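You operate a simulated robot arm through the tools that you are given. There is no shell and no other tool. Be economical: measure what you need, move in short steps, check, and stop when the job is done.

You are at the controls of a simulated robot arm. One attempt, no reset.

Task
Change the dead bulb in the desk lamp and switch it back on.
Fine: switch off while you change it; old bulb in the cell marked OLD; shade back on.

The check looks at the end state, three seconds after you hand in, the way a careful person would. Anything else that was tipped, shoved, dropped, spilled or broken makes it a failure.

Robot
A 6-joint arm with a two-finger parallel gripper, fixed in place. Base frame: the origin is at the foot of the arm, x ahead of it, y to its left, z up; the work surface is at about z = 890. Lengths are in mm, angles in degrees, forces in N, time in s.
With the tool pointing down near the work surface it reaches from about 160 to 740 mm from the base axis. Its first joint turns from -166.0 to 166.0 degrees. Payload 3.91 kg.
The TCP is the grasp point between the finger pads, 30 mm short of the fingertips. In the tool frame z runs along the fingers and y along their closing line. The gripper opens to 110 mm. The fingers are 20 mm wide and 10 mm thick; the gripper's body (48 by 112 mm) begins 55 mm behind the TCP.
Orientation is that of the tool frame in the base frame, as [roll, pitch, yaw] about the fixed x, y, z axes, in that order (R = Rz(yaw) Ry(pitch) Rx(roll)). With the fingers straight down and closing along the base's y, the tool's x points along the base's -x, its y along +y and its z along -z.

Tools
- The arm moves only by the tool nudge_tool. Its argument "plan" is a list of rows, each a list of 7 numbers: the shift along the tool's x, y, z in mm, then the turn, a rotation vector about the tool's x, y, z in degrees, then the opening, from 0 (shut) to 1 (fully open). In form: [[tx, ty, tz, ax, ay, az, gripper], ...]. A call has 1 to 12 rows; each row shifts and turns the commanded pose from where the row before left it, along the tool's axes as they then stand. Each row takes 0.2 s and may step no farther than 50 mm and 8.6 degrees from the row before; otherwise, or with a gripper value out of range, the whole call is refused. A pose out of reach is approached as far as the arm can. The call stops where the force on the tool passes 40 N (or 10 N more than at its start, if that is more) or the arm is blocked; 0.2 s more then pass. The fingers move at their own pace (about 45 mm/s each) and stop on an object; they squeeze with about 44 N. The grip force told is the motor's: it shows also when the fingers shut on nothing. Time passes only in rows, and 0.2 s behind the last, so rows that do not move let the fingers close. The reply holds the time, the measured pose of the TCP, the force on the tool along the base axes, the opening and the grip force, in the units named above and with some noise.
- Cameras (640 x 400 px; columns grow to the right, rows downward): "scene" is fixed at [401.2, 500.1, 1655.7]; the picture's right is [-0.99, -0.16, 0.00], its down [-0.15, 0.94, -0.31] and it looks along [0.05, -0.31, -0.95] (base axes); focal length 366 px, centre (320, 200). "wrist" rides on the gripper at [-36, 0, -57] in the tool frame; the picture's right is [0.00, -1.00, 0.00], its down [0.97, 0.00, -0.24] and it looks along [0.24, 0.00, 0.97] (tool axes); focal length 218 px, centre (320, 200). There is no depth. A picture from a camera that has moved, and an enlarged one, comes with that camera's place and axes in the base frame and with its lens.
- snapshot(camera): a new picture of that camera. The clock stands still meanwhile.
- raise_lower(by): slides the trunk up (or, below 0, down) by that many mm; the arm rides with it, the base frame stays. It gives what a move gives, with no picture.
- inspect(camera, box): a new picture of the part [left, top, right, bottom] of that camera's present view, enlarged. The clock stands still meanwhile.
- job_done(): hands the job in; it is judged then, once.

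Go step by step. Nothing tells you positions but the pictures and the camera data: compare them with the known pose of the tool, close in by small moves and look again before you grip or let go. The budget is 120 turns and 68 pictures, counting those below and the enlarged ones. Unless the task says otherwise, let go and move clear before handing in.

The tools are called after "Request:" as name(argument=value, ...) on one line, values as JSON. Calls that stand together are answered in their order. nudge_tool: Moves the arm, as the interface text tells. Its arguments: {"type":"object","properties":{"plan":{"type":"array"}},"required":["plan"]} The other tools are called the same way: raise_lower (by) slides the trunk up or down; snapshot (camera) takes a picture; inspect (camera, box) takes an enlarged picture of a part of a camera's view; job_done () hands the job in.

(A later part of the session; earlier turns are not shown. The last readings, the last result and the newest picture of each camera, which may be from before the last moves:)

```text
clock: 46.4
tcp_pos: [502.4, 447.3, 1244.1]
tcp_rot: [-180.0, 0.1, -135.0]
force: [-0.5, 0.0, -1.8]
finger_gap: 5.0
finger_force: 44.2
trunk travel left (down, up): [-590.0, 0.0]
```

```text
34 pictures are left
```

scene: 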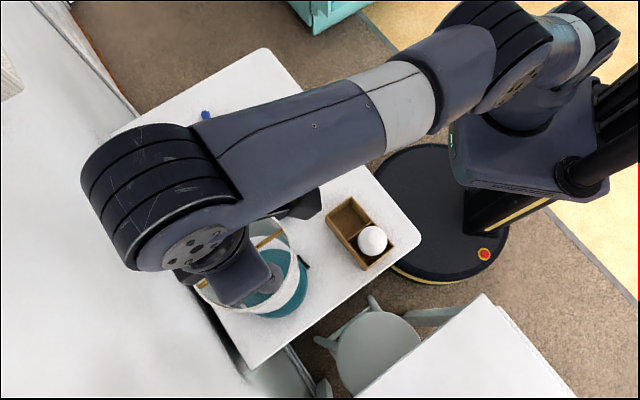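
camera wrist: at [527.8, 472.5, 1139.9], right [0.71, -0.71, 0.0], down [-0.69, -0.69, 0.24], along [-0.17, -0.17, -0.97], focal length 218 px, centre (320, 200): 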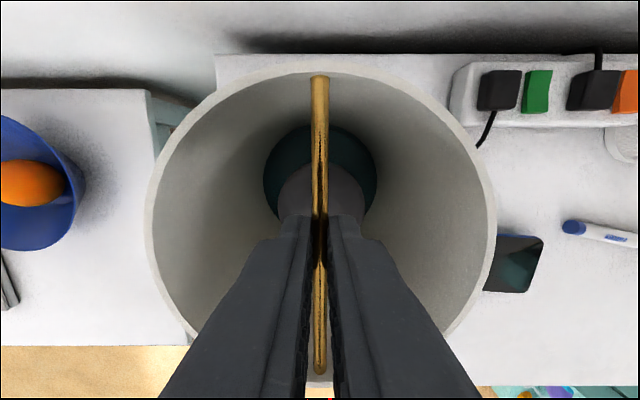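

The shade's bottom should be at about z 1076, above the bulb top (~1045). I'll move it sideways toward the free table spot near (522,114).

Request:
nudge_tool(plan=[[14, -15.5, 0, 0, 0, 0, 0], [14, -15.5, 0, 0, 0, 0, 0], [24, -27, 0, 0, 0, 0, 0], [27, -31, 0, 0, 0, 0, 0], [27, -31, 0, 0, 0, 0, 0], [27, -31, 0, 0, 0, 0, 0], [27, -31, 0, 0, 0, 0, 0], [27, -31, 0, 0, 0, 0, 0], [24, -27, 0, 0, 0, 0, 0], [10, -9, 0, 0, 0, 0, 0], [0, 0, 0, 0, 0, 0, 0]])

Request:
snapshot(camera="scene")

Request:
snapshot(camera="wrist")

```text
clock: 48.8
tcp_pos: [520.5, 116.3, 1244.6]
tcp_rot: [179.9, 0.1, -135.0]
force: [0.1, -1.0, -2.3]
finger_gap: 4.9
finger_force: 44.1
trunk travel left (down, up): [-590.0, 0.0]
```

```text
33 pictures are left
```

scene: 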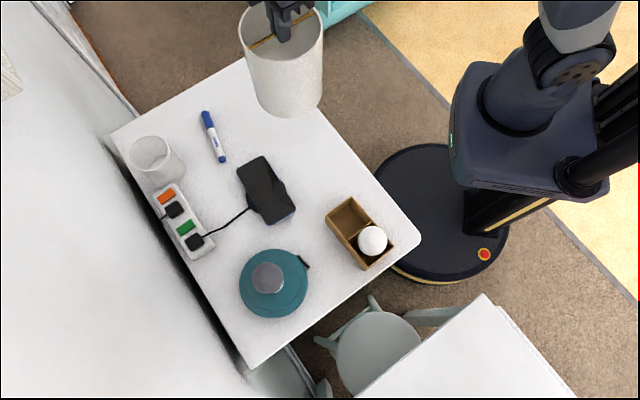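

```text
32 pictures are left
camera wrist: at [546.2, 139.9, 1302.1], right [0.71, -0.71, 0.0], down [-0.69, -0.69, 0.24], along [-0.17, -0.17, -0.97], focal length 218 px, centre (320, 200)
```

wrist: 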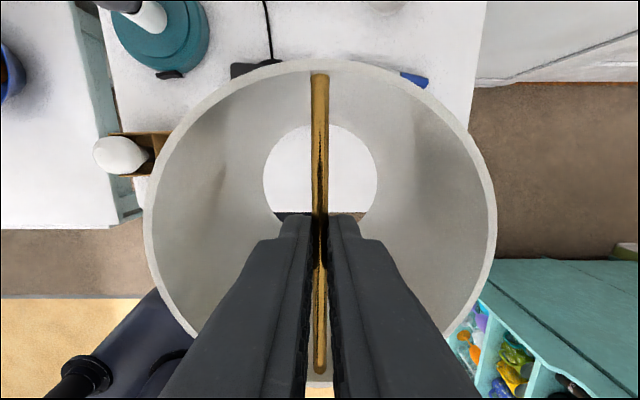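

The shade hangs level over the free spot: the table edge is about 94 mm from its centre and the phone about 80 mm away. I'll lower it.

Request:
nudge_tool(plan=[[0, 0, 35, 0, 0, 0, 0], [0, 0, 35, 0, 0, 0, 0], [0, 0, 35, 0, 0, 0, 0], [0, 0, 30, 0, 0, 0, 0], [0, 0, 20, 0, 0, 0, 0], [0, 0, 10, 0, 0, 0, 0]])

Request:
snapshot(camera="scene")

```text
clock: 50.2
tcp_pos: [524.3, 115.8, 1079.0]
tcp_rot: [179.9, 0.1, -135.0]
force: [0.3, -0.5, -1.4]
finger_gap: 5.1
finger_force: 43.6
trunk travel left (down, up): [-590.0, 0.0]
```

```text
31 pictures are left
```

scene: 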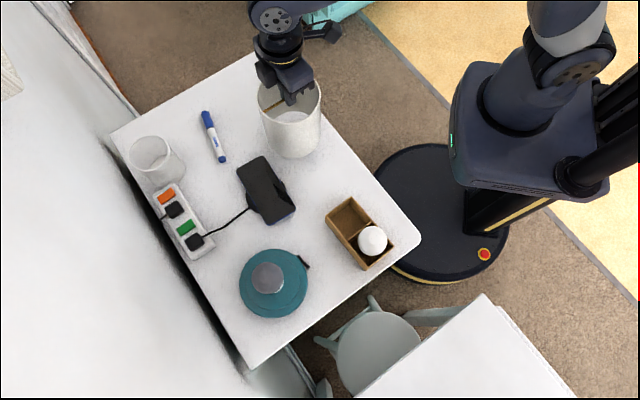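

Request:
nudge_tool(plan=[[0, 0, 4, 0, 0, 0, 0], [0, 0, 4, 0, 0, 0, 0], [0, 0, 3, 0, 0, 0, 0], [0, 0, 2, 0, 0, 0, 0]])

```text
clock: 51.2
tcp_pos: [523.2, 116.0, 1066.2]
tcp_rot: [180.0, 0.1, -135.0]
force: [-0.5, -0.7, -1.7]
finger_gap: 5.2
finger_force: 44.2
trunk travel left (down, up): [-590.0, 0.0]
```

Request:
nudge_tool(plan=[[0, 0, 2, 0, 0, 0, 0], [0, 0, 2, 0, 0, 0, 0], [0, 0, 2, 0, 0, 0, 0]])

Request:
inspect(camera="scene", box=[230, 50, 370, 190])

```text
clock: 52.0
tcp_pos: [522.2, 114.7, 1060.6]
tcp_rot: [180.0, 0.1, -134.9]
force: [0.1, 0.0, -0.8]
finger_gap: 5.0
finger_force: 44.0
trunk travel left (down, up): [-590.0, 0.0]
```

```text
2.86 times, centred on (300, 120) of scene
camera zoom: at [401.2, 500.1, 1655.7], right [-0.99, -0.16, 0.0], down [-0.15, 0.94, -0.31], along [0.05, -0.31, -0.95], focal length 1046 px, centre (377, 429)
```

zoom: 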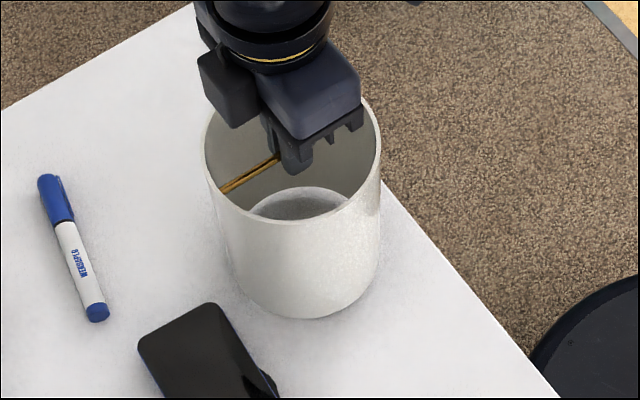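

Request:
nudge_tool(plan=[[0, 0, 1.5, 0, 0, 0, 0], [0, 0, 1.5, 0, 0, 0, 0], [0, 0, 1.5, 0, 0, 0, 0]])

```text
clock: 52.8
tcp_pos: [522.5, 115.0, 1055.1]
tcp_rot: [180.0, 0.1, -135.0]
force: [-0.2, 0.6, -1.9]
finger_gap: 5.0
finger_force: 44.3
trunk travel left (down, up): [-590.0, 0.0]
```

Request:
nudge_tool(plan=[[0, 0, 1.5, 0, 0, 0, 0], [0, 0, 1.5, 0, 0, 0, 0]])

```text
clock: 53.4
tcp_pos: [523.1, 114.3, 1052.3]
tcp_rot: [-179.9, 0.2, -135.0]
force: [0.5, 0.6, -1.8]
finger_gap: 5.0
finger_force: 44.0
trunk travel left (down, up): [-590.0, 0.0]
```

Request:
nudge_tool(plan=[[0, 0, 1.5, 0, 0, 0, 0], [0, 0, 1.5, 0, 0, 0, 0], [0, 0, 1.5, 0, 0, 0, 0]])

```text
clock: 54.2
tcp_pos: [520.7, 114.3, 1052.9]
tcp_rot: [-179.8, 0.6, -135.0]
force: [-3.4, -4.3, 35.9]
finger_gap: 5.1
finger_force: 44.2
trunk travel left (down, up): [-590.0, 0.0]
```

The shade is on the table (36 N). I'll ease up 2 mm and release.

Request:
nudge_tool(plan=[[0, 0, -2, 0, 0, 0, 0], [0, 0, -1, 0, 0, 0, 0]])

```text
clock: 54.8
tcp_pos: [523.8, 114.1, 1052.7]
tcp_rot: [-179.8, 0.3, -135.1]
force: [1.9, -4.1, 20.6]
finger_gap: 4.9
finger_force: 44.4
trunk travel left (down, up): [-590.0, 0.0]
```

Request:
nudge_tool(plan=[[0, 0, -1, 0, 0, 0, 0], [0, 0, -0.5, 0, 0, 0, 0]])

```text
clock: 55.4
tcp_pos: [521.1, 115.4, 1052.0]
tcp_rot: [180.0, 0.1, -135.0]
force: [3.5, 0.2, 6.8]
finger_gap: 4.9
finger_force: 43.7
trunk travel left (down, up): [-590.0, 0.0]
```

Request:
nudge_tool(plan=[[0, 0, 0, 0, 0, 0, 0.1], [0, 0, 0, 0, 0, 0, 0.3], [0, 0, 0, 0, 0, 0, 0.4], [0, 0, 0, 0, 0, 0, 0.4], [0, 0, -20, 0, 0, 0, 0.4], [0, 0, -40, 0, 0, 0, 0.4], [0, 0, -40, 0, 0, 0, 0.4], [0, 0, -40, 0, 0, 0, 0.4]])

Request:
snapshot(camera="scene")

Request:
inspect(camera="scene", box=[220, 230, 340, 330])

```text
clock: 57.2
tcp_pos: [523.4, 114.1, 1194.5]
tcp_rot: [-180.0, 0.1, -135.0]
force: [0.8, 0.2, -0.4]
finger_gap: 44.2
finger_force: 0.1
trunk travel left (down, up): [-590.0, 0.0]
```

```text
29 pictures are left
```

scene: 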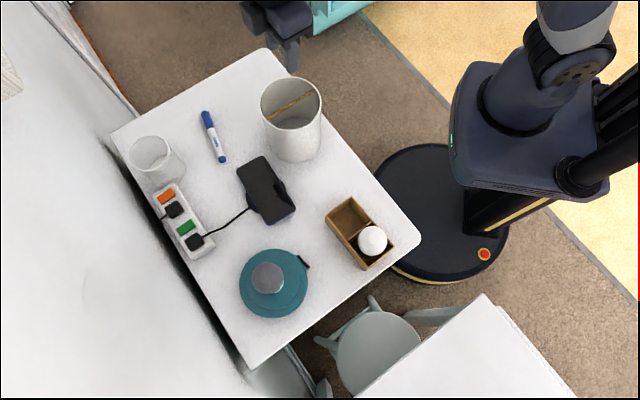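

```text
4.00 times, centred on (280, 280) of scene
camera zoom: at [401.2, 500.1, 1655.7], right [-0.99, -0.16, 0.0], down [-0.15, 0.94, -0.31], along [0.05, -0.31, -0.95], focal length 1464 px, centre (480, -120)
```

zoom: 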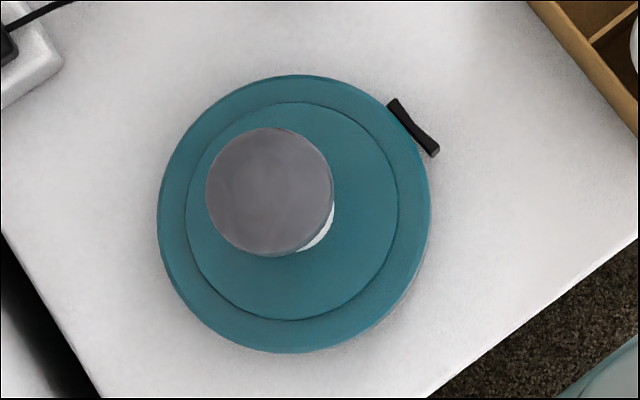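

The shade stands stably and the bulb is exposed. I'll take an oblique close look at how the bulb sits in its socket.

Request:
nudge_tool(plan=[[-35, 25, 10, 0, 0, 0, 0.6], [-35, 25, 12, 0, 0, 0, 0.8], [-35, 25, 15, 0, 0, 0, 0.8], [-35, 25, 18, 0, 0, 0, 0.8], [-35, 25, 20, 0, 0, 0, 0.8], [-35, 25, 20, 0, 0, 0, 0.8]])

Request:
snapshot(camera="wrist")

```text
clock: 58.6
tcp_pos: [565.2, 370.2, 1098.0]
tcp_rot: [-180.0, 0.1, -135.0]
force: [0.4, 0.7, -0.1]
finger_gap: 88.1
finger_force: 0.1
trunk travel left (down, up): [-590.0, 0.0]
```

```text
27 pictures are left
camera wrist: at [591.3, 394.9, 1154.1], right [0.71, -0.71, 0.0], down [-0.69, -0.69, 0.24], along [-0.17, -0.17, -0.97], focal length 218 px, centre (320, 200)
```

wrist: 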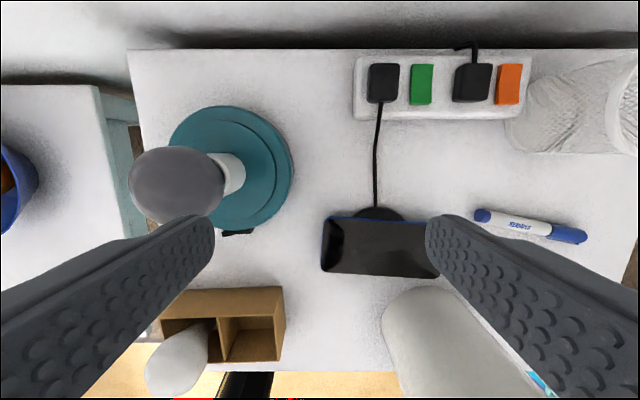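

Request:
inspect(camera="wrist", box=[110, 100, 310, 240])

Request:
inspect(camera="wrist", box=[130, 270, 300, 400])

```text
2.86 times, centred on (210, 170) of wrist
camera zoom: at [591.3, 394.9, 1154.1], right [0.71, -0.71, 0.0], down [-0.69, -0.69, 0.24], along [-0.17, -0.17, -0.97], focal length 624 px, centre (634, 286)
```

zoom: 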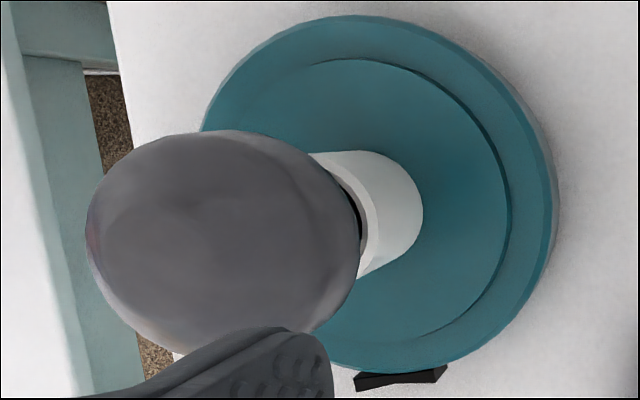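

```text
3.08 times, centred on (215, 335) of wrist
camera zoom: at [591.3, 394.9, 1154.1], right [0.71, -0.71, 0.0], down [-0.69, -0.69, 0.24], along [-0.17, -0.17, -0.97], focal length 672 px, centre (643, -215)
```

zoom: 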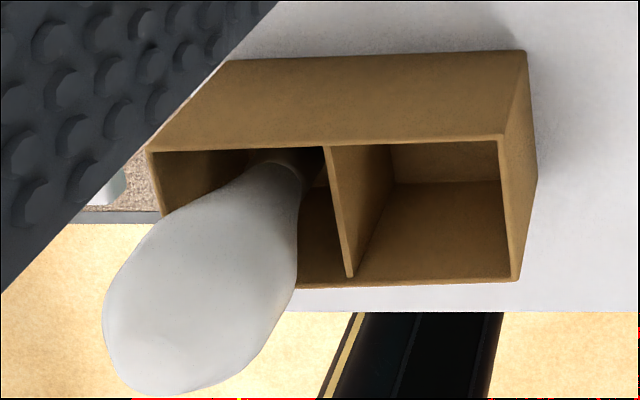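

The old bulb is pear-shaped, its globe about 55 mm across at (503,445), z≈1017, in a white socket. I'll centre above it and wind the wrist clockwise, so there's room to unscrew counter-clockwise.

Request:
nudge_tool(plan=[[0, 0, -35, 0, 0, 0, 0.8], [-4, 40, 0, 0, 0, 8, 0.8], [-10, 38, 0, 0, 0, 8, 0.8], [-12, 17, 0, 0, 0, 8, 0.8], [0, 0, 0, 0, 0, 8, 0.8], [0, 0, 0, 0, 0, 8, 0.8], [0, 0, 0, 0, 0, 8, 0.8], [0, 0, 0, 0, 0, 8, 0.8], [0, 0, 0, 0, 0, 8, 0.8], [0, 0, 0, 0, 0, 8, 0.8], [0, 0, 0, 0, 0, 8, 0.8], [0, 0, 0, 0, 0, 8, 0.8]])

```text
clock: 61.2
tcp_pos: [525.2, 456.8, 1132.6]
tcp_rot: [179.9, -0.1, 136.9]
force: [0.3, 0.0, 0.4]
finger_gap: 88.1
finger_force: 0.1
trunk travel left (down, up): [-590.0, 0.0]
```

Request:
nudge_tool(plan=[[7.9, -23.8, 0, 0, 0, 0, 0.8], [0, 0, 0, 0, 0, 8, 0.8], [0, 0, 0, 0, 0, 8, 0.8], [0, 0, 0, 0, 0, 8, 0.8], [0, 0, 0, 0, 0, 8, 0.8], [0, 0, 0, 0, 0, 8, 0.8], [0, 0, 0, 0, 0, 8, 0.8], [0, 0, 0, 0, 0, 8, 0.8], [0, 0, 0, 0, 0, 8, 0.8], [0, 0, 0, 0, 0, 8, 0.8]])

Request:
snapshot(camera="wrist")

```text
clock: 63.4
tcp_pos: [505.8, 446.7, 1133.7]
tcp_rot: [179.9, -0.1, 64.8]
force: [-0.7, -0.4, 0.8]
finger_gap: 88.2
finger_force: 0.1
trunk travel left (down, up): [-590.0, 0.0]
```

```text
24 pictures are left
camera wrist: at [489.9, 412.4, 1190.3], right [-0.91, 0.43, 0.0], down [0.41, 0.88, 0.24], along [0.1, 0.22, -0.97], focal length 218 px, centre (320, 200)
```

wrist: 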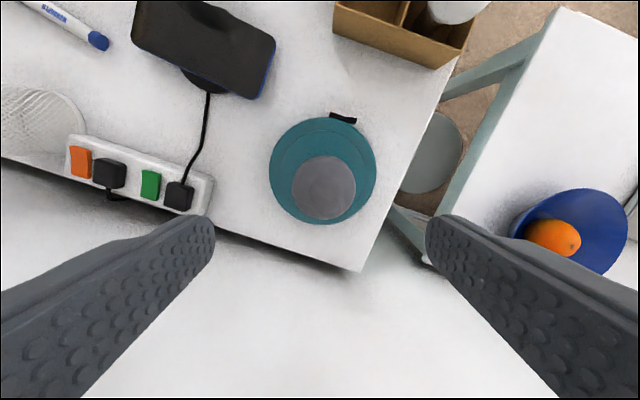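

The wrist has at least 160° of counter-clockwise range from here. I'll fine-centre, lower to the globe's equator and close.

Request:
nudge_tool(plan=[[-3.8, -2.1, 25, 0, 0, 0, 0.8], [0, 0, 30, 0, 0, 0, 0.8], [0, 0, 30, 0, 0, 0, 0.8], [0, 0, 20, 0, 0, 0, 0.8], [0, 0, 10, 0, 0, 0, 0.8], [0, 0, 0, 0, 0, 0, 0.8]])

Request:
snapshot(camera="wrist")

```text
clock: 64.8
tcp_pos: [503.9, 442.6, 1016.6]
tcp_rot: [179.9, -0.3, 64.9]
force: [-0.1, -0.5, -0.3]
finger_gap: 88.1
finger_force: 0.0
trunk travel left (down, up): [-590.0, 0.0]
```

```text
23 pictures are left
camera wrist: at [487.7, 410.8, 1074.8], right [-0.91, 0.42, 0.0], down [0.41, 0.88, 0.24], along [0.1, 0.22, -0.97], focal length 218 px, centre (320, 200)
```

wrist: 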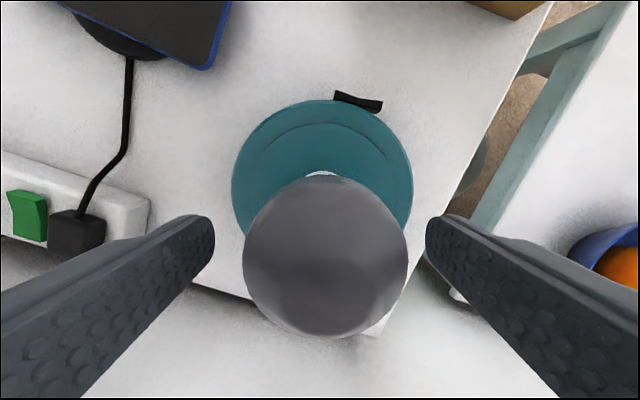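

Request:
nudge_tool(plan=[[0, -1.3, 0, 0, 0, 0, 0.6], [0, 0, 0, 0, 0, 0, 0.5], [0, 0, 0, 0, 0, 0, 0.3], [0, 0, 0, 0, 0, 0, 0.3], [0, 0, 0, 0, 0, 0, 0.3]])

```text
clock: 66.0
tcp_pos: [501.8, 445.1, 1018.7]
tcp_rot: [179.8, -0.1, 65.1]
force: [0.2, 0.1, 0.2]
finger_gap: 53.9
finger_force: 43.5
trunk travel left (down, up): [-590.0, 0.0]
```

The globe is gripped (53.9 mm). I'll turn counter-clockwise in place and watch the forces.

Request:
nudge_tool(plan=[[0, 0, 0, 0, 0, -8, 0.3], [0, 0, 0, 0, 0, -8, 0.3], [0, 0, 0, 0, 0, -8, 0.3], [0, 0, 0, 0, 0, -8, 0.3]])

Request:
inspect(camera="scene", box=[220, 200, 340, 330])

```text
clock: 67.0
tcp_pos: [502.9, 444.3, 1019.0]
tcp_rot: [179.8, -0.1, 97.1]
force: [6.5, -0.2, 0.5]
finger_gap: 53.9
finger_force: 44.1
trunk travel left (down, up): [-590.0, 0.0]
```

```text
3.08 times, centred on (280, 265) of scene
camera zoom: at [401.2, 500.1, 1655.7], right [-0.99, -0.16, 0.0], down [-0.15, 0.94, -0.31], along [0.05, -0.31, -0.95], focal length 1126 px, centre (443, 0)
```

zoom: 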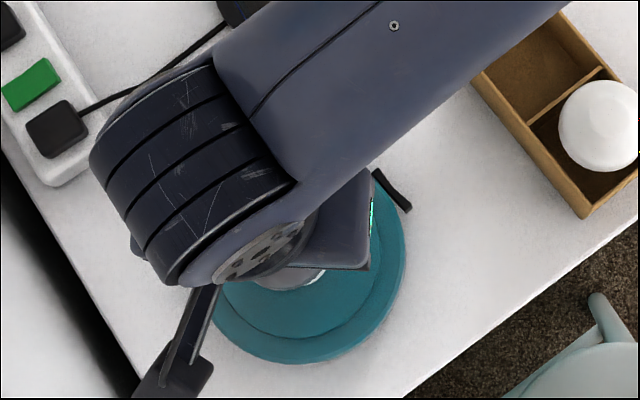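

The lamp base hasn't moved. I'll continue turning.

Request:
nudge_tool(plan=[[0, 0, 0, 0, 0, -8, 0.3], [0, 0, 0, 0, 0, -8, 0.3], [0, 0, 0, 0, 0, -8, 0.3], [0, 0, 0, 0, 0, -8, 0.3], [0, 0, 0, 0, 0, -8, 0.3], [0, 0, 0, 0, 0, -8, 0.3], [0, 0, 0, 0, 0, -8, 0.3], [0, 0, 0, 0, 0, -8, 0.3]])

```text
clock: 68.8
tcp_pos: [501.8, 445.1, 1018.3]
tcp_rot: [180.0, -0.1, 161.2]
force: [4.8, 5.0, 3.5]
finger_gap: 53.8
finger_force: 44.0
trunk travel left (down, up): [-590.0, 0.0]
```

Request:
nudge_tool(plan=[[0, 0, -1, 0, 0, -8, 0.3], [0, 0, -1, 0, 0, -8, 0.3]])

```text
clock: 69.4
tcp_pos: [501.9, 445.9, 1020.2]
tcp_rot: [-180.0, 0.0, 177.3]
force: [2.1, 6.1, 0.5]
finger_gap: 54.3
finger_force: 44.3
trunk travel left (down, up): [-590.0, 0.0]
```

Request:
nudge_tool(plan=[[0, 0, -1, 0, 0, 0, 0.3], [0, 0, -1, 0, 0, 0, 0.3]])

```text
clock: 70.0
tcp_pos: [501.6, 444.2, 1022.1]
tcp_rot: [-179.9, 0.0, 177.1]
force: [0.1, 2.7, -1.6]
finger_gap: 53.8
finger_force: 44.0
trunk travel left (down, up): [-590.0, 0.0]
```

Request:
nudge_tool(plan=[[0, 0, -2, 0, 0, 0, 0.3], [0, 0, -2, 0, 0, 0, 0.3]])

Request:
snapshot(camera="wrist")

```text
clock: 70.6
tcp_pos: [501.4, 443.9, 1026.0]
tcp_rot: [180.0, 0.1, 177.1]
force: [0.7, 1.4, -1.7]
finger_gap: 54.2
finger_force: 43.9
trunk travel left (down, up): [-590.0, 0.0]
```

```text
21 pictures are left
camera wrist: at [537.3, 441.6, 1083.4], right [-0.05, -1.0, 0.0], down [-0.97, 0.05, 0.24], along [-0.24, 0.01, -0.97], focal length 218 px, centre (320, 200)
```

wrist: 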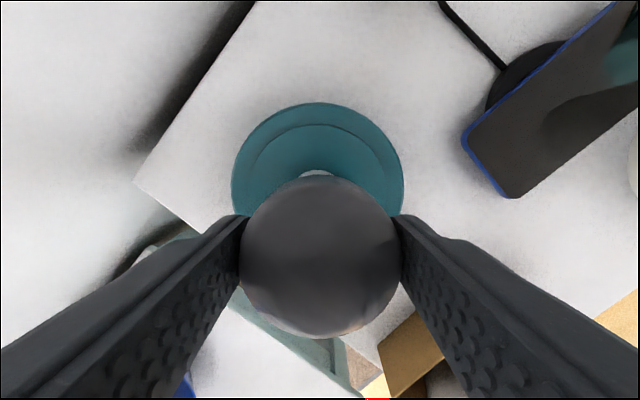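

The bulb rises with the gripper while the lamp stays put. I'll lift it clear.

Request:
nudge_tool(plan=[[0, 0, -5, 0, 0, 0, 0.3], [0, 0, -10, 0, 0, 0, 0.3], [0, 0, -15, 0, 0, 0, 0.3], [0, 0, -20, 0, 0, 0, 0.3], [0, 0, -25, 0, 0, 0, 0.3], [0, 0, -25, 0, 0, 0, 0.3]])

Request:
snapshot(camera="scene")

```text
clock: 72.0
tcp_pos: [501.7, 443.5, 1126.1]
tcp_rot: [179.8, 0.1, 177.0]
force: [0.0, -0.4, -0.9]
finger_gap: 53.9
finger_force: 43.9
trunk travel left (down, up): [-590.0, 0.0]
```

```text
20 pictures are left
```

scene: 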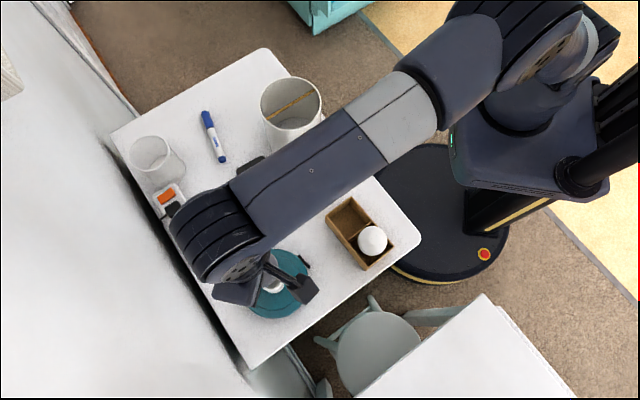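

The bulb is out. The tray rim is at z≈944, with the empty cell centred near (371,294). I'll turn the fingers to close across the tray and carry the bulb over it.

Request:
nudge_tool(plan=[[0, 0, 0, 0, 0, 8.2, 0.3], [0, 0, 0, 0, 0, 8.2, 0.3], [0, 0, 0, 0, 0, 8.2, 0.3], [0, 0, 0, 0, 0, 8.2, 0.3], [0, 0, 0, 0, 0, 8.2, 0.3], [-2, -39.7, 0, 0, 0, 0, 0.3], [-2, -39.7, 0, 0, 0, 0, 0.3], [-2, -39.7, 0, 0, 0, 0, 0.3], [-2, -39.7, 0, 0, 0, 0, 0.3], [-2, -39.7, 0, 0, 0, 0, 0.3], [0, 0, 0, 0, 0, 0, 0.3]])

Request:
snapshot(camera="wrist")

Request:
snapshot(camera="scene")

```text
clock: 74.4
tcp_pos: [369.2, 294.2, 1126.8]
tcp_rot: [179.7, -0.1, 136.0]
force: [0.5, -0.1, -1.1]
finger_gap: 54.2
finger_force: 43.6
trunk travel left (down, up): [-590.0, 0.0]
```

```text
19 pictures are left
camera wrist: at [394.8, 267.8, 1182.7], right [-0.69, -0.72, 0.0], down [-0.7, 0.67, 0.24], along [-0.17, 0.17, -0.97], focal length 218 px, centre (320, 200)
```

wrist: 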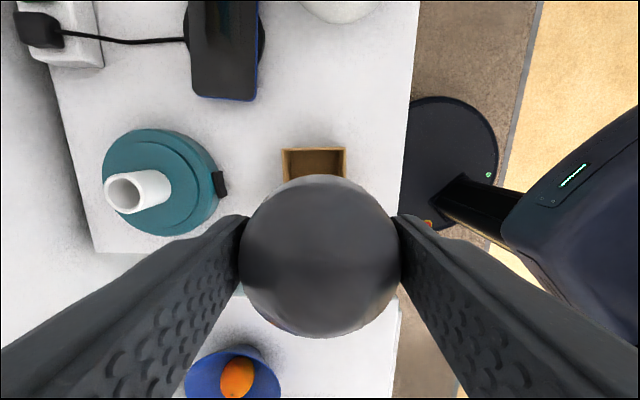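

```text
18 pictures are left
```

scene: 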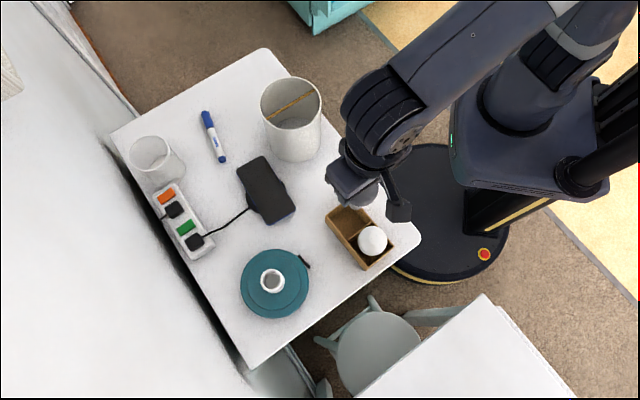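

The lamp is intact and its socket is empty. I'll shift slightly toward +u to centre over the cell, lower partway and check.

Request:
nudge_tool(plan=[[-1.5, 4.5, 25, 0, 0, 0, 0.3], [0, 0, 30, 0, 0, 0, 0.3], [0, 0, 30, 0, 0, 0, 0.3], [0, 0, 25, 0, 0, 0, 0.3]])

Request:
inspect(camera="scene", box=[300, 160, 430, 280])

Request:
snapshot(camera="wrist")

```text
clock: 75.4
tcp_pos: [374.7, 298.2, 1015.8]
tcp_rot: [179.8, 0.1, 136.0]
force: [-0.8, -0.7, 0.2]
finger_gap: 54.0
finger_force: 43.8
trunk travel left (down, up): [-590.0, 0.0]
```

```text
3.33 times, centred on (365, 220) of scene
camera zoom: at [401.2, 500.1, 1655.7], right [-0.99, -0.16, 0.0], down [-0.15, 0.94, -0.31], along [0.05, -0.31, -0.95], focal length 1220 px, centre (170, 133)
```

zoom: 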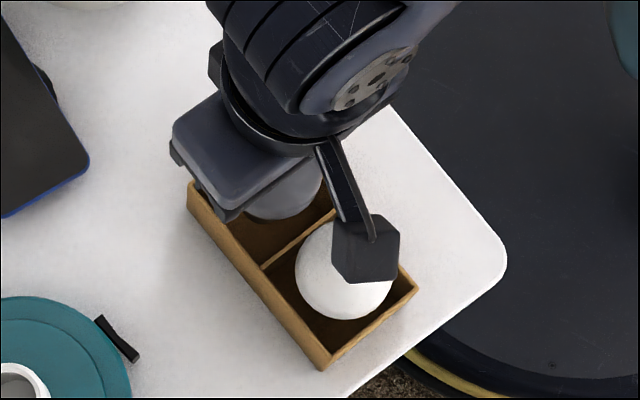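

```text
16 pictures are left
camera wrist: at [400.7, 272.6, 1071.9], right [-0.69, -0.72, 0.0], down [-0.7, 0.67, 0.24], along [-0.17, 0.17, -0.97], focal length 218 px, centre (320, 200)
```

wrist: 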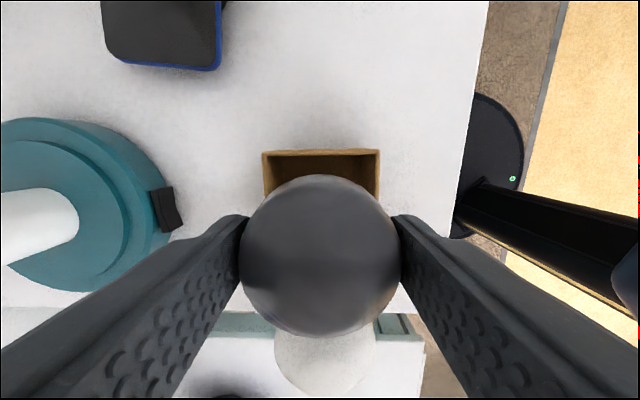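

The box on the wrist flange would come down over the new bulb in this orientation. I'll turn the tool to yaw 90° so the box and fingers clear the new bulb, then go on lowering.

Request:
nudge_tool(plan=[[0, 0, -10, 0, 0, 7.7, 0.3], [0, 0, 0, 0, 0, 7.7, 0.3], [0, 0, 0, 0, 0, 7.7, 0.3], [0, 0, 0, 0, 0, 7.7, 0.3], [0, 0, 0, 0, 0, 7.7, 0.3], [0, 0, 0, 0, 0, 7.5, 0.3], [0, 0, 0, 0, 0, 0, 0.3]])

Request:
inspect(camera="scene", box=[300, 160, 430, 280])

```text
clock: 77.0
tcp_pos: [373.7, 296.3, 1025.0]
tcp_rot: [179.9, 0.0, 89.9]
force: [0.3, -1.0, -2.2]
finger_gap: 53.9
finger_force: 44.1
trunk travel left (down, up): [-590.0, 0.0]
```

```text
3.33 times, centred on (365, 220) of scene
camera zoom: at [401.2, 500.1, 1655.7], right [-0.99, -0.16, 0.0], down [-0.15, 0.94, -0.31], along [0.05, -0.31, -0.95], focal length 1220 px, centre (170, 133)
```

zoom: 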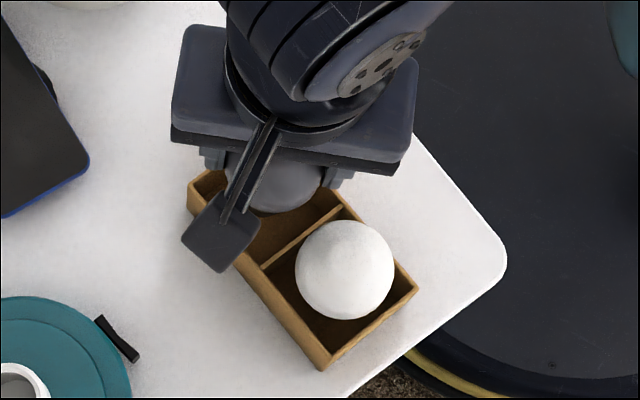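

Request:
nudge_tool(plan=[[0, 0, 15, 0, 0, 0, 0.3], [0, 0, 12, 0, 0, 0, 0.3], [0, 0, 8, 0, 0, 0, 0.3], [0, 0, 4, 0, 0, 0, 0.3]])

Request:
inspect(camera="scene", box=[300, 160, 430, 280])

```text
clock: 78.0
tcp_pos: [374.8, 295.9, 987.1]
tcp_rot: [179.9, -0.1, 90.1]
force: [0.2, -0.6, -0.9]
finger_gap: 53.9
finger_force: 44.2
trunk travel left (down, up): [-590.0, 0.0]
```

```text
3.33 times, centred on (365, 220) of scene
camera zoom: at [401.2, 500.1, 1655.7], right [-0.99, -0.16, 0.0], down [-0.15, 0.94, -0.31], along [0.05, -0.31, -0.95], focal length 1220 px, centre (170, 133)
```

zoom: 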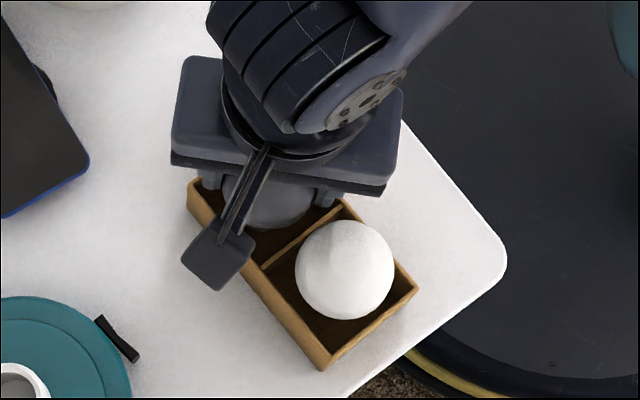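

Request:
nudge_tool(plan=[[0, 0, 2, 0, 0, 0, 0.3], [0, 0, 2, 0, 0, 0, 0.3], [0, 0, 2, 0, 0, 0, 0.3], [0, 0, 1.5, 0, 0, 0, 0.3]])

```text
clock: 79.0
tcp_pos: [375.0, 297.3, 980.7]
tcp_rot: [179.6, -0.3, 90.0]
force: [1.7, 3.2, 36.1]
finger_gap: 54.0
finger_force: 43.9
trunk travel left (down, up): [-590.0, 0.0]
```

Request:
nudge_tool(plan=[[0, 0, -1, 0, 0, 0, 0.3], [0, 0, -0.8, 0, 0, 0, 0.3]])

```text
clock: 79.6
tcp_pos: [374.7, 295.9, 980.1]
tcp_rot: [179.9, -0.1, 90.0]
force: [4.1, 4.8, 19.6]
finger_gap: 54.0
finger_force: 44.0
trunk travel left (down, up): [-590.0, 0.0]
```

Request:
nudge_tool(plan=[[0, 0, -0.8, 0, 0, 0, 0.3], [0, 0, -0.4, 0, 0, 0, 0.3]])

```text
clock: 80.2
tcp_pos: [373.7, 295.4, 981.9]
tcp_rot: [-179.9, 0.1, 89.9]
force: [-0.9, 0.0, 0.3]
finger_gap: 53.7
finger_force: 44.1
trunk travel left (down, up): [-590.0, 0.0]
```

The bulb is just touching the floor. I'll open slightly (about 60 mm) and lift straight up.

Request:
nudge_tool(plan=[[0, 0, 0, 0, 0, 0, 0.52], [0, 0, 0, 0, 0, 0, 0.56], [0, 0, 0, 0, 0, 0, 0.57], [0, 0, -10, 0, 0, 0, 0.57], [0, 0, -20, 0, 0, 0, 0.57], [0, 0, -30, 0, 0, 0, 0.57], [0, 0, -40, 0, 0, 0, 0.6]])

Request:
snapshot(camera="wrist")

```text
clock: 81.8
tcp_pos: [371.8, 296.8, 1083.5]
tcp_rot: [179.9, -0.1, 90.0]
force: [-0.5, 0.8, 0.4]
finger_gap: 66.0
finger_force: 0.2
trunk travel left (down, up): [-590.0, 0.0]
```

```text
13 pictures are left
camera wrist: at [372.4, 259.3, 1141.0], right [-1.0, 0.0, 0.0], down [0.0, 0.97, 0.24], along [0.0, 0.24, -0.97], focal length 218 px, centre (320, 200)
```

wrist: 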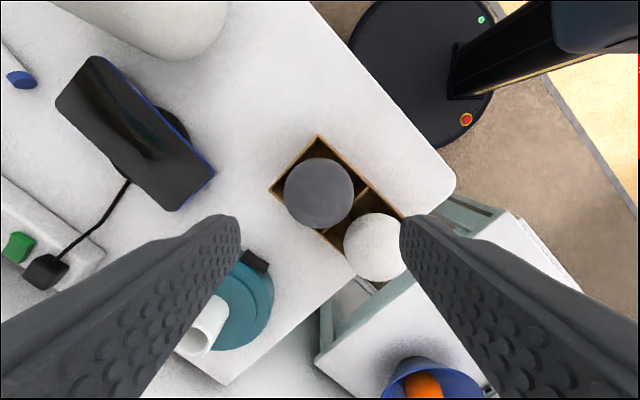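

The old bulb stands upright in its cell. Next I align over the new bulb (about (326,341)) in the same yaw and lower partway.

Request:
nudge_tool(plan=[[22, -23, 0, 0, 0, 0, 0.7], [22.7, -22.8, 0, 0, 0, 0, 0.7], [0, 0, 20, 0, 0, 0, 0.7], [0, 0, 15, 0, 0, 0, 0.7], [0, 0, 0, 0, 0, 0, 0.7]])

Request:
snapshot(camera="wrist")

```text
clock: 83.0
tcp_pos: [326.4, 341.6, 1047.8]
tcp_rot: [179.9, -0.1, 90.0]
force: [0.9, 1.3, 0.2]
finger_gap: 77.0
finger_force: 0.0
trunk travel left (down, up): [-590.0, 0.0]
```

```text
12 pictures are left
camera wrist: at [327.2, 304.7, 1105.0], right [-1.0, 0.0, 0.0], down [0.0, 0.97, 0.24], along [0.0, 0.24, -0.97], focal length 218 px, centre (320, 200)
```

wrist: 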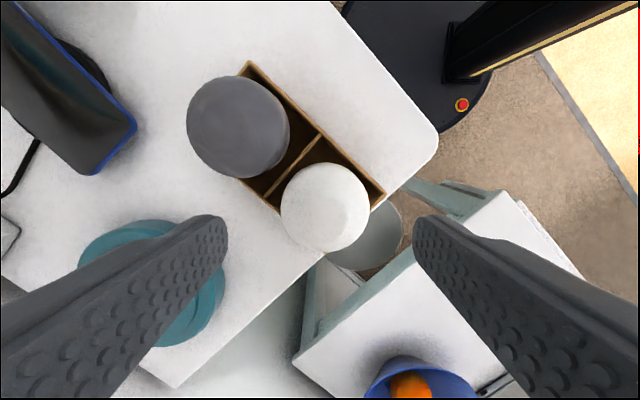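

Request:
nudge_tool(plan=[[-1.4, -2, 20, 0, 0, 0, 0.7], [0, 0, 20, 0, 0, 0, 0.7], [0, 0, 15, 0, 0, 0, 0.7], [0, 0, 10, 0, 0, 0, 0.7]])

Request:
snapshot(camera="wrist")

```text
clock: 84.0
tcp_pos: [328.3, 339.5, 983.9]
tcp_rot: [179.9, -0.1, 90.1]
force: [-0.3, 0.5, -0.2]
finger_gap: 77.1
finger_force: 0.0
trunk travel left (down, up): [-590.0, 0.0]
```

```text
11 pictures are left
camera wrist: at [327.3, 302.8, 1039.8], right [-1.0, 0.0, 0.0], down [0.0, 0.97, 0.24], along [0.0, 0.24, -0.97], focal length 218 px, centre (320, 200)
```

wrist: 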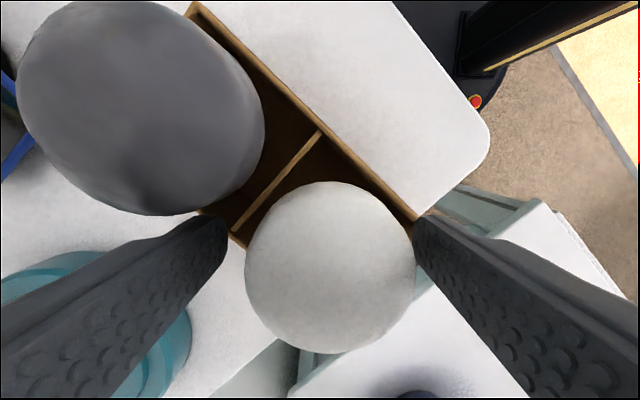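

Request:
nudge_tool(plan=[[3, -3.2, 0, 0, 0, 0, 0.7], [0, 0, 0, 0, 0, 0, 0.6], [0, 0, 0, 0, 0, 0, 0.5], [0, 0, 0, 0, 0, 0, 0.3], [0, 0, 0, 0, 0, 0, 0.3], [0, 0, 0, 0, 0, 0, 0.3]])

```text
clock: 85.4
tcp_pos: [324.7, 340.8, 982.7]
tcp_rot: [179.9, -0.1, 90.0]
force: [-0.6, 0.0, 0.2]
finger_gap: 53.8
finger_force: 43.3
trunk travel left (down, up): [-590.0, 0.0]
```

The new bulb is gripped. I'll lift it and wind the wrist counter-clockwise to leave room for screwing in.

Request:
nudge_tool(plan=[[0, 0, -8, 0, 0, 0, 0.3], [0, 0, -20, 0, 0, 0, 0.3], [0, 0, -35, 0, 0, 0, 0.3], [0, 0, -40, 0, 0, 0, 0.3], [0, 0, -45, 0, 0, 0, 0.3]])

Request:
nudge_tool(plan=[[0, 0, 0, 0, 0, -8, 0.3], [0, 0, 0, 0, 0, -8, 0.3], [0, 0, 0, 0, 0, -8, 0.3], [0, 0, 0, 0, 0, -8, 0.3], [0, 0, 0, 0, 0, -8, 0.3], [0, 0, 0, 0, 0, -8, 0.3], [0, 0, 0, 0, 0, -8, 0.3], [0, 0, 0, 0, 0, -8, 0.3], [0, 0, 0, 0, 0, -8, 0.3], [0, 0, 0, 0, 0, -8, 0.3], [0, 0, 0, 0, 0, -8, 0.3], [0, 0, 0, 0, 0, -2, 0.3]])

```text
clock: 86.6
tcp_pos: [321.9, 344.2, 1131.9]
tcp_rot: [179.9, -0.1, 90.0]
force: [-0.2, -0.1, -1.5]
finger_gap: 53.6
finger_force: 43.7
trunk travel left (down, up): [-590.0, 0.0]
```

```text
clock: 89.2
tcp_pos: [322.9, 343.1, 1130.2]
tcp_rot: [179.9, 0.1, -179.8]
force: [-1.1, -0.2, -0.2]
finger_gap: 53.7
finger_force: 44.2
trunk travel left (down, up): [-590.0, 0.0]
```

Request:
nudge_tool(plan=[[-35.8, 20.2, 0, 0, 0, 0, 0.3], [-35.8, 20.2, 0, 0, 0, 0, 0.3], [-35.8, 20.2, 0, 0, 0, 0, 0.3], [-35.8, 20.2, 0, 0, 0, 0, 0.3], [-35.8, 20.2, 0, 0, 0, 0, 0.3], [0, 0, 0, 0, 0, -8, 0.3], [0, 0, 0, 0, 0, -8, 0.3], [0, 0, 0, 0, 0, -8, 0.3], [0, 0, 0, 0, 0, -8, 0.3], [0, 0, 0, 0, 0, 0, 0.3]])

Request:
snapshot(camera="wrist")

```text
clock: 91.4
tcp_pos: [502.1, 444.6, 1131.9]
tcp_rot: [-180.0, 0.1, -147.9]
force: [0.3, 0.2, -0.3]
finger_gap: 53.6
finger_force: 44.0
trunk travel left (down, up): [-590.0, 0.0]
```

```text
10 pictures are left
camera wrist: at [532.7, 462.7, 1187.9], right [0.53, -0.85, 0.0], down [-0.82, -0.52, 0.24], along [-0.2, -0.13, -0.97], focal length 218 px, centre (320, 200)
```

wrist: 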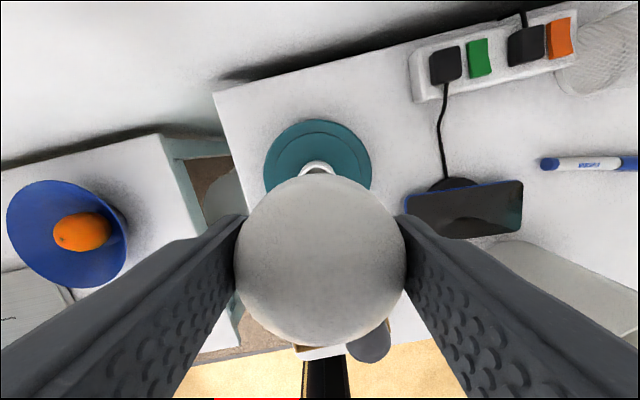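

The alignment looks good. I'll lower toward the socket, slowly in the last part.

Request:
nudge_tool(plan=[[0, 0, 30, 0, 0, 0, 0.3], [0, 0, 30, 0, 0, 0, 0.3], [0, 0, 12, 0, 0, 0, 0.3], [0, 0, 6, 0, 0, 0, 0.3], [0, 0, 5, 0, 0, 0, 0.3], [0, 0, 5, 0, 0, 0, 0.3], [0, 0, 4, 0, 0, 0, 0.3], [0, 0, 4, 0, 0, 0, 0.3], [0, 0, 4, 0, 0, 0, 0.3], [0, 0, 3, 0, 0, 0, 0.3], [0, 0, 2, 0, 0, 0, 0.3]])

```text
clock: 93.0
tcp_pos: [498.9, 448.5, 1049.3]
tcp_rot: [179.4, 0.9, -147.8]
force: [-8.9, 2.3, 12.3]
finger_gap: 53.2
finger_force: 43.5
trunk travel left (down, up): [-590.0, 0.0]
stopped in row 7: the force on the tool passed its limit (the readings are from after the stop); the commanded pose is now the measured one
```

It touched the socket rim at TCP z≈1049 and was nudged toward −x,+y. I'll back up, re-centre a bit that way and retry gently.

Request:
nudge_tool(plan=[[0, 0, -5, 0, 0, 0, 0.3], [0, 0, -3, 0, 0, 0, 0.3], [0, 0, 0, 0, 0, 0, 0.3]])

Request:
inspect(camera="wrist", box=[220, 100, 420, 240])

```text
clock: 93.8
tcp_pos: [501.8, 448.0, 1052.9]
tcp_rot: [179.6, 0.8, -147.9]
force: [-0.5, 0.5, -1.2]
finger_gap: 53.5
finger_force: 43.9
trunk travel left (down, up): [-590.0, 0.0]
```

```text
2.86 times, centred on (320, 170) of wrist
camera zoom: at [532.3, 465.9, 1110.9], right [0.53, -0.85, -0.01], down [-0.82, -0.52, 0.23], along [-0.2, -0.12, -0.97], focal length 624 px, centre (320, 286)
```

zoom: 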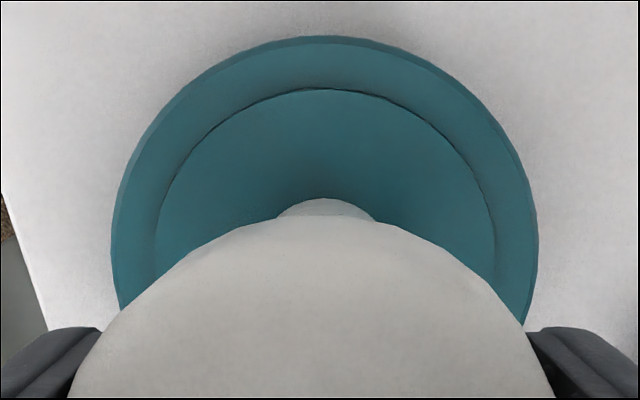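

Socket and base sit about 2.4 mm to the right of the bulb in this view, and the tool picked up a slight tilt. I'll correct both and lower gently.

Request:
nudge_tool(plan=[[1, -2.4, -3, 0.4, 0.8, 0, 0.3], [0, 0, 0, 0, 0, 0, 0.3], [0, 0, 3, 0, 0, 0, 0.3], [0, 0, 2, 0, 0, 0, 0.3], [0, 0, 2, 0, 0, 0, 0.3], [0, 0, 2, 0, 0, 0, 0.3]])

```text
clock: 95.2
tcp_pos: [502.4, 445.0, 1048.8]
tcp_rot: [179.8, 0.2, -147.8]
force: [-0.9, 1.4, 7.6]
finger_gap: 53.2
finger_force: 44.5
trunk travel left (down, up): [-590.0, 0.0]
```

It touches at the same height with little side force. I'll try a light downward push with clockwise turning to let it find the entry.

Request:
nudge_tool(plan=[[0, 0, 0.5, 0, 0, 8, 0.3], [0, 0, 0.5, 0, 0, 8, 0.3], [0, 0, 0.3, 0, 0, 8, 0.3]])

```text
clock: 96.0
tcp_pos: [502.6, 446.7, 1050.4]
tcp_rot: [179.7, 0.4, -171.9]
force: [1.9, 10.1, 24.7]
finger_gap: 53.7
finger_force: 44.4
trunk travel left (down, up): [-590.0, 0.0]
```

The socket pushes the bulb toward +y (10 N). I'll back off, shift 2 mm to +y, and retry.

Request:
nudge_tool(plan=[[0, 0, -4, 0, 0, 0, 0.3], [0.3, 2, 0, 0, 0, 0, 0.3], [0, 0, 2, 0, 0, 0, 0.3], [0, 0, 1.5, 0, 0, 0, 0.3], [0, 0, 1.5, 0, 0, 0, 0.3]])

```text
clock: 97.2
tcp_pos: [500.1, 446.5, 1048.1]
tcp_rot: [179.8, 0.1, -171.7]
force: [3.1, 2.4, 24.9]
finger_gap: 53.2
finger_force: 43.9
trunk travel left (down, up): [-590.0, 0.0]
```

Request:
nudge_tool(plan=[[0, 0, -10, 0, 0, 0, 0.3], [0, 0, -10, 0, 0, 0, 0.3], [0, 0, -10, 0, 0, 0, 0.3], [0, 0, 0, 0, 0, 0, 0.3]])

Request:
snapshot(camera="scene")

Request:
inspect(camera="wrist", box=[200, 100, 440, 350])

```text
clock: 98.2
tcp_pos: [499.8, 447.6, 1075.7]
tcp_rot: [-180.0, 0.0, -171.9]
force: [-0.5, 0.1, -0.3]
finger_gap: 53.7
finger_force: 44.3
trunk travel left (down, up): [-590.0, 0.0]
```

```text
8 pictures are left
```

scene: 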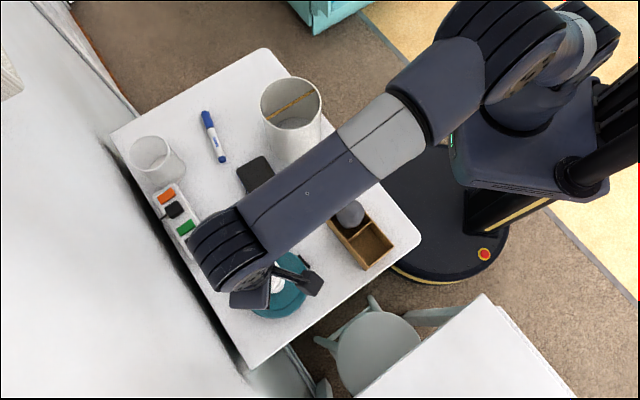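

```text
1.60 times, centred on (320, 225) of wrist
camera zoom: at [536.5, 452.0, 1132.3], right [0.14, -0.99, 0.0], down [-0.96, -0.14, 0.24], along [-0.24, -0.03, -0.97], focal length 349 px, centre (320, 160)
```

zoom: 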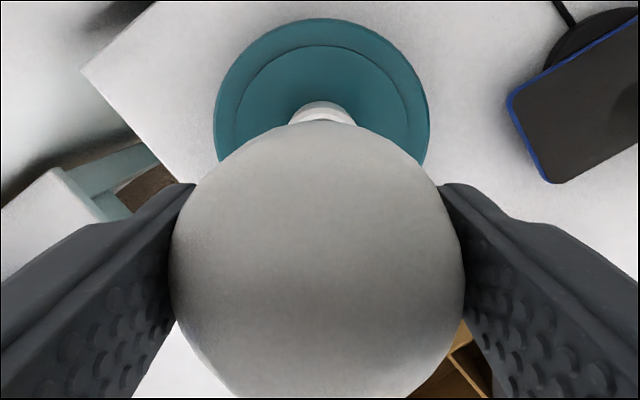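

The new bulb slid up a few mm in the grip, and comparing with the old bulb's seated pose, I'm about 3 mm too far in +y. I'll correct and lower again gently.

Request:
nudge_tool(plan=[[0.7, -2.8, 8, 0, 0, 0, 0.3], [0, 0, 8, 0, 0, 0, 0.3], [0, 0, 6, 0, 0, 0, 0.3], [0, 0, 3, 0, 0, 0, 0.3], [0, 0, 2, 0, 0, 0, 0.3], [0, 0, 2, 0, 0, 0, 0.3], [0, 0, 2, 0, 0, 0, 0.3]])

```text
clock: 99.8
tcp_pos: [500.3, 443.4, 1048.2]
tcp_rot: [179.8, 0.2, -171.8]
force: [-1.0, 0.1, 18.8]
finger_gap: 53.1
finger_force: 44.1
trunk travel left (down, up): [-590.0, 0.0]
```

Flat contact with no side force suggests the base needs the right angle or a thread start. I'll hold a light press and turn clockwise.

Request:
nudge_tool(plan=[[0, 0, -1.2, 0, 0, 8, 0.3], [0, 0, 0, 0, 0, 8, 0.3], [0, 0, 0, 0, 0, 8, 0.3], [0, 0, 0, 0, 0, 8, 0.3], [0, 0, 0, 0, 0, 8, 0.3]])

```text
clock: 101.0
tcp_pos: [500.6, 444.0, 1048.6]
tcp_rot: [179.7, 0.0, 147.9]
force: [5.0, 5.9, 26.1]
finger_gap: 53.1
finger_force: 43.6
trunk travel left (down, up): [-590.0, 0.0]
```

The side force says to move toward +x,+y. I'll lighten the press and follow it.

Request:
nudge_tool(plan=[[0, 0, -2, 0, 0, 0, 0.3], [-0.3, 2.3, 0, 0, 0, 0, 0.3], [0, 0, 0.7, 0, 0, 0, 0.3]])

```text
clock: 101.8
tcp_pos: [501.5, 444.3, 1049.8]
tcp_rot: [-179.8, -0.1, 148.1]
force: [-1.9, -1.1, 17.2]
finger_gap: 53.3
finger_force: 43.6
trunk travel left (down, up): [-590.0, 0.0]
```

The side force is near zero yet it still blocks, so the bulb is probably tilted in the grip from the first hard contact. I'll take it back to its cell, let it stand upright and regrip slightly higher.

Request:
nudge_tool(plan=[[0, 0, -20, 0, 0, 0, 0.3], [0, 0, -30, 0, 0, 0, 0.3], [0, 0, -33, 0, 0, 0, 0.3], [19, -36.3, 0, 0, 0, 0, 0.3], [19, -36.3, 0, 0, 0, 0, 0.3], [19, -36.3, 0, 0, 0, 0, 0.3], [19, -36.3, 0, 0, 0, 0, 0.3], [19, -36.3, 0, 0, 0, 0, 0.3]])

Request:
nudge_tool(plan=[[0, 0, 0, 0, 0, 8.3, 0.3], [0, 0, 0, 0, 0, 8.3, 0.3], [0, 0, 0, 0, 0, 8.3, 0.3], [0, 0, 0, 0, 0, 8.3, 0.3], [0, 0, 0, 0, 0, 8.3, 0.3], [0, 0, 0, 0, 0, 8.3, 0.3], [0, 0, 0, 0, 0, 8.3, 0.3], [0, 0, 0, 0, 0, 0, 0.3]])

Request:
inspect(camera="scene", box=[300, 150, 440, 280])

```text
clock: 103.6
tcp_pos: [324.8, 340.1, 1130.4]
tcp_rot: [179.9, -0.1, 148.1]
force: [-0.2, -0.4, -0.5]
finger_gap: 53.1
finger_force: 43.9
trunk travel left (down, up): [-590.0, 0.0]
```

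```text
clock: 105.4
tcp_pos: [325.7, 341.5, 1130.1]
tcp_rot: [-179.9, 0.0, 89.9]
force: [-0.3, -0.2, -0.6]
finger_gap: 53.1
finger_force: 44.1
trunk travel left (down, up): [-590.0, 0.0]
```

```text
3.08 times, centred on (370, 215) of scene
camera zoom: at [401.2, 500.1, 1655.7], right [-0.99, -0.16, 0.0], down [-0.15, 0.94, -0.31], along [0.05, -0.31, -0.95], focal length 1126 px, centre (166, 154)
```

zoom: 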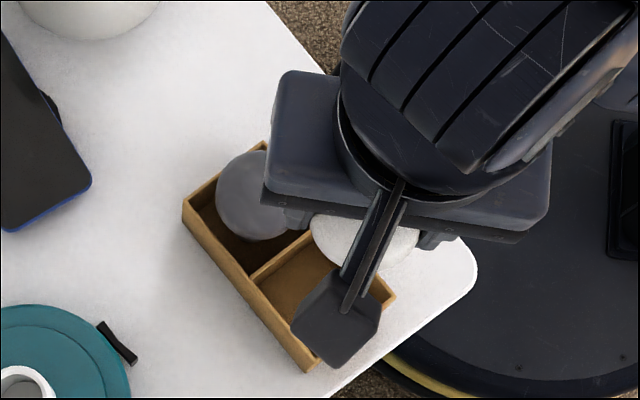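

Request:
nudge_tool(plan=[[0, 0, 40, 0, 0, 0, 0.3], [0, 0, 40, 0, 0, 0, 0.3], [0, 0, 35, 0, 0, 0, 0.3], [0, 0, 15, 0, 0, 0, 0.3], [0, 0, 8, 0, 0, 0, 0.3], [0, 0, 4, 0, 0, 0, 0.3], [0, 0, 2, 0, 0, 0, 0.3]])

```text
clock: 107.0
tcp_pos: [326.0, 342.1, 986.2]
tcp_rot: [-179.8, 0.0, 90.0]
force: [0.6, 0.5, -0.9]
finger_gap: 53.1
finger_force: 43.4
trunk travel left (down, up): [-590.0, 0.0]
```

Request:
nudge_tool(plan=[[0, 0, 2, 0, 0, 0, 0.3], [0, 0, 2, 0, 0, 0, 0.3], [0, 0, 2, 0, 0, 0, 0.3]])

```text
clock: 107.8
tcp_pos: [325.1, 341.8, 979.7]
tcp_rot: [-179.9, 0.0, 90.0]
force: [-0.4, 0.4, -1.1]
finger_gap: 53.2
finger_force: 43.9
trunk travel left (down, up): [-590.0, 0.0]
```

Request:
nudge_tool(plan=[[0, 0, 1.5, 0, 0, 0, 0.3], [0, 0, 1.5, 0, 0, 0, 0.3]])

```text
clock: 108.4
tcp_pos: [325.9, 341.8, 978.6]
tcp_rot: [-179.9, -0.1, 90.1]
force: [0.1, -0.1, 6.5]
finger_gap: 53.2
finger_force: 43.9
trunk travel left (down, up): [-590.0, 0.0]
```

Request:
nudge_tool(plan=[[0, 0, -0.8, 0, 0, 0, 0.3], [0, 0, 0, 0, 0, 0, 0.5], [0, 0, 0, 0, 0, 0, 0.54], [0, 0, 0, 0, 0, 0, 0.6], [0, 0, -4, 0, 0, 0, 0.65], [0, 0, -4, 0, 0, 0, 0.65], [0, 0, 0, 0, 0, 0, 0.65]])

Request:
snapshot(camera="wrist")

```text
clock: 110.0
tcp_pos: [326.0, 341.9, 987.3]
tcp_rot: [-179.9, 0.0, 90.0]
force: [-0.9, -0.6, -0.5]
finger_gap: 71.7
finger_force: 0.0
trunk travel left (down, up): [-590.0, 0.0]
```

```text
5 pictures are left
camera wrist: at [325.9, 305.8, 1043.4], right [-1.0, 0.0, 0.0], down [0.0, 0.97, 0.24], along [0.0, 0.24, -0.97], focal length 218 px, centre (320, 200)
```

wrist: 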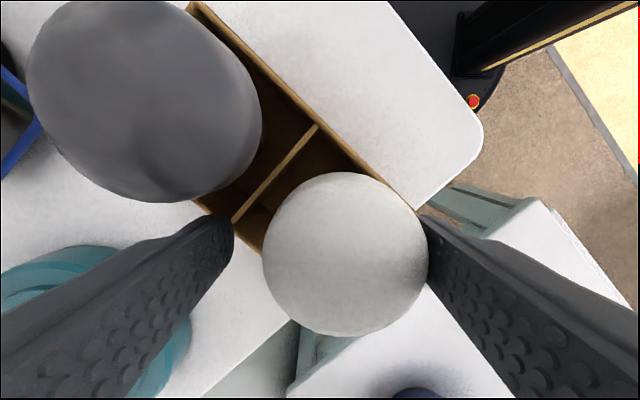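

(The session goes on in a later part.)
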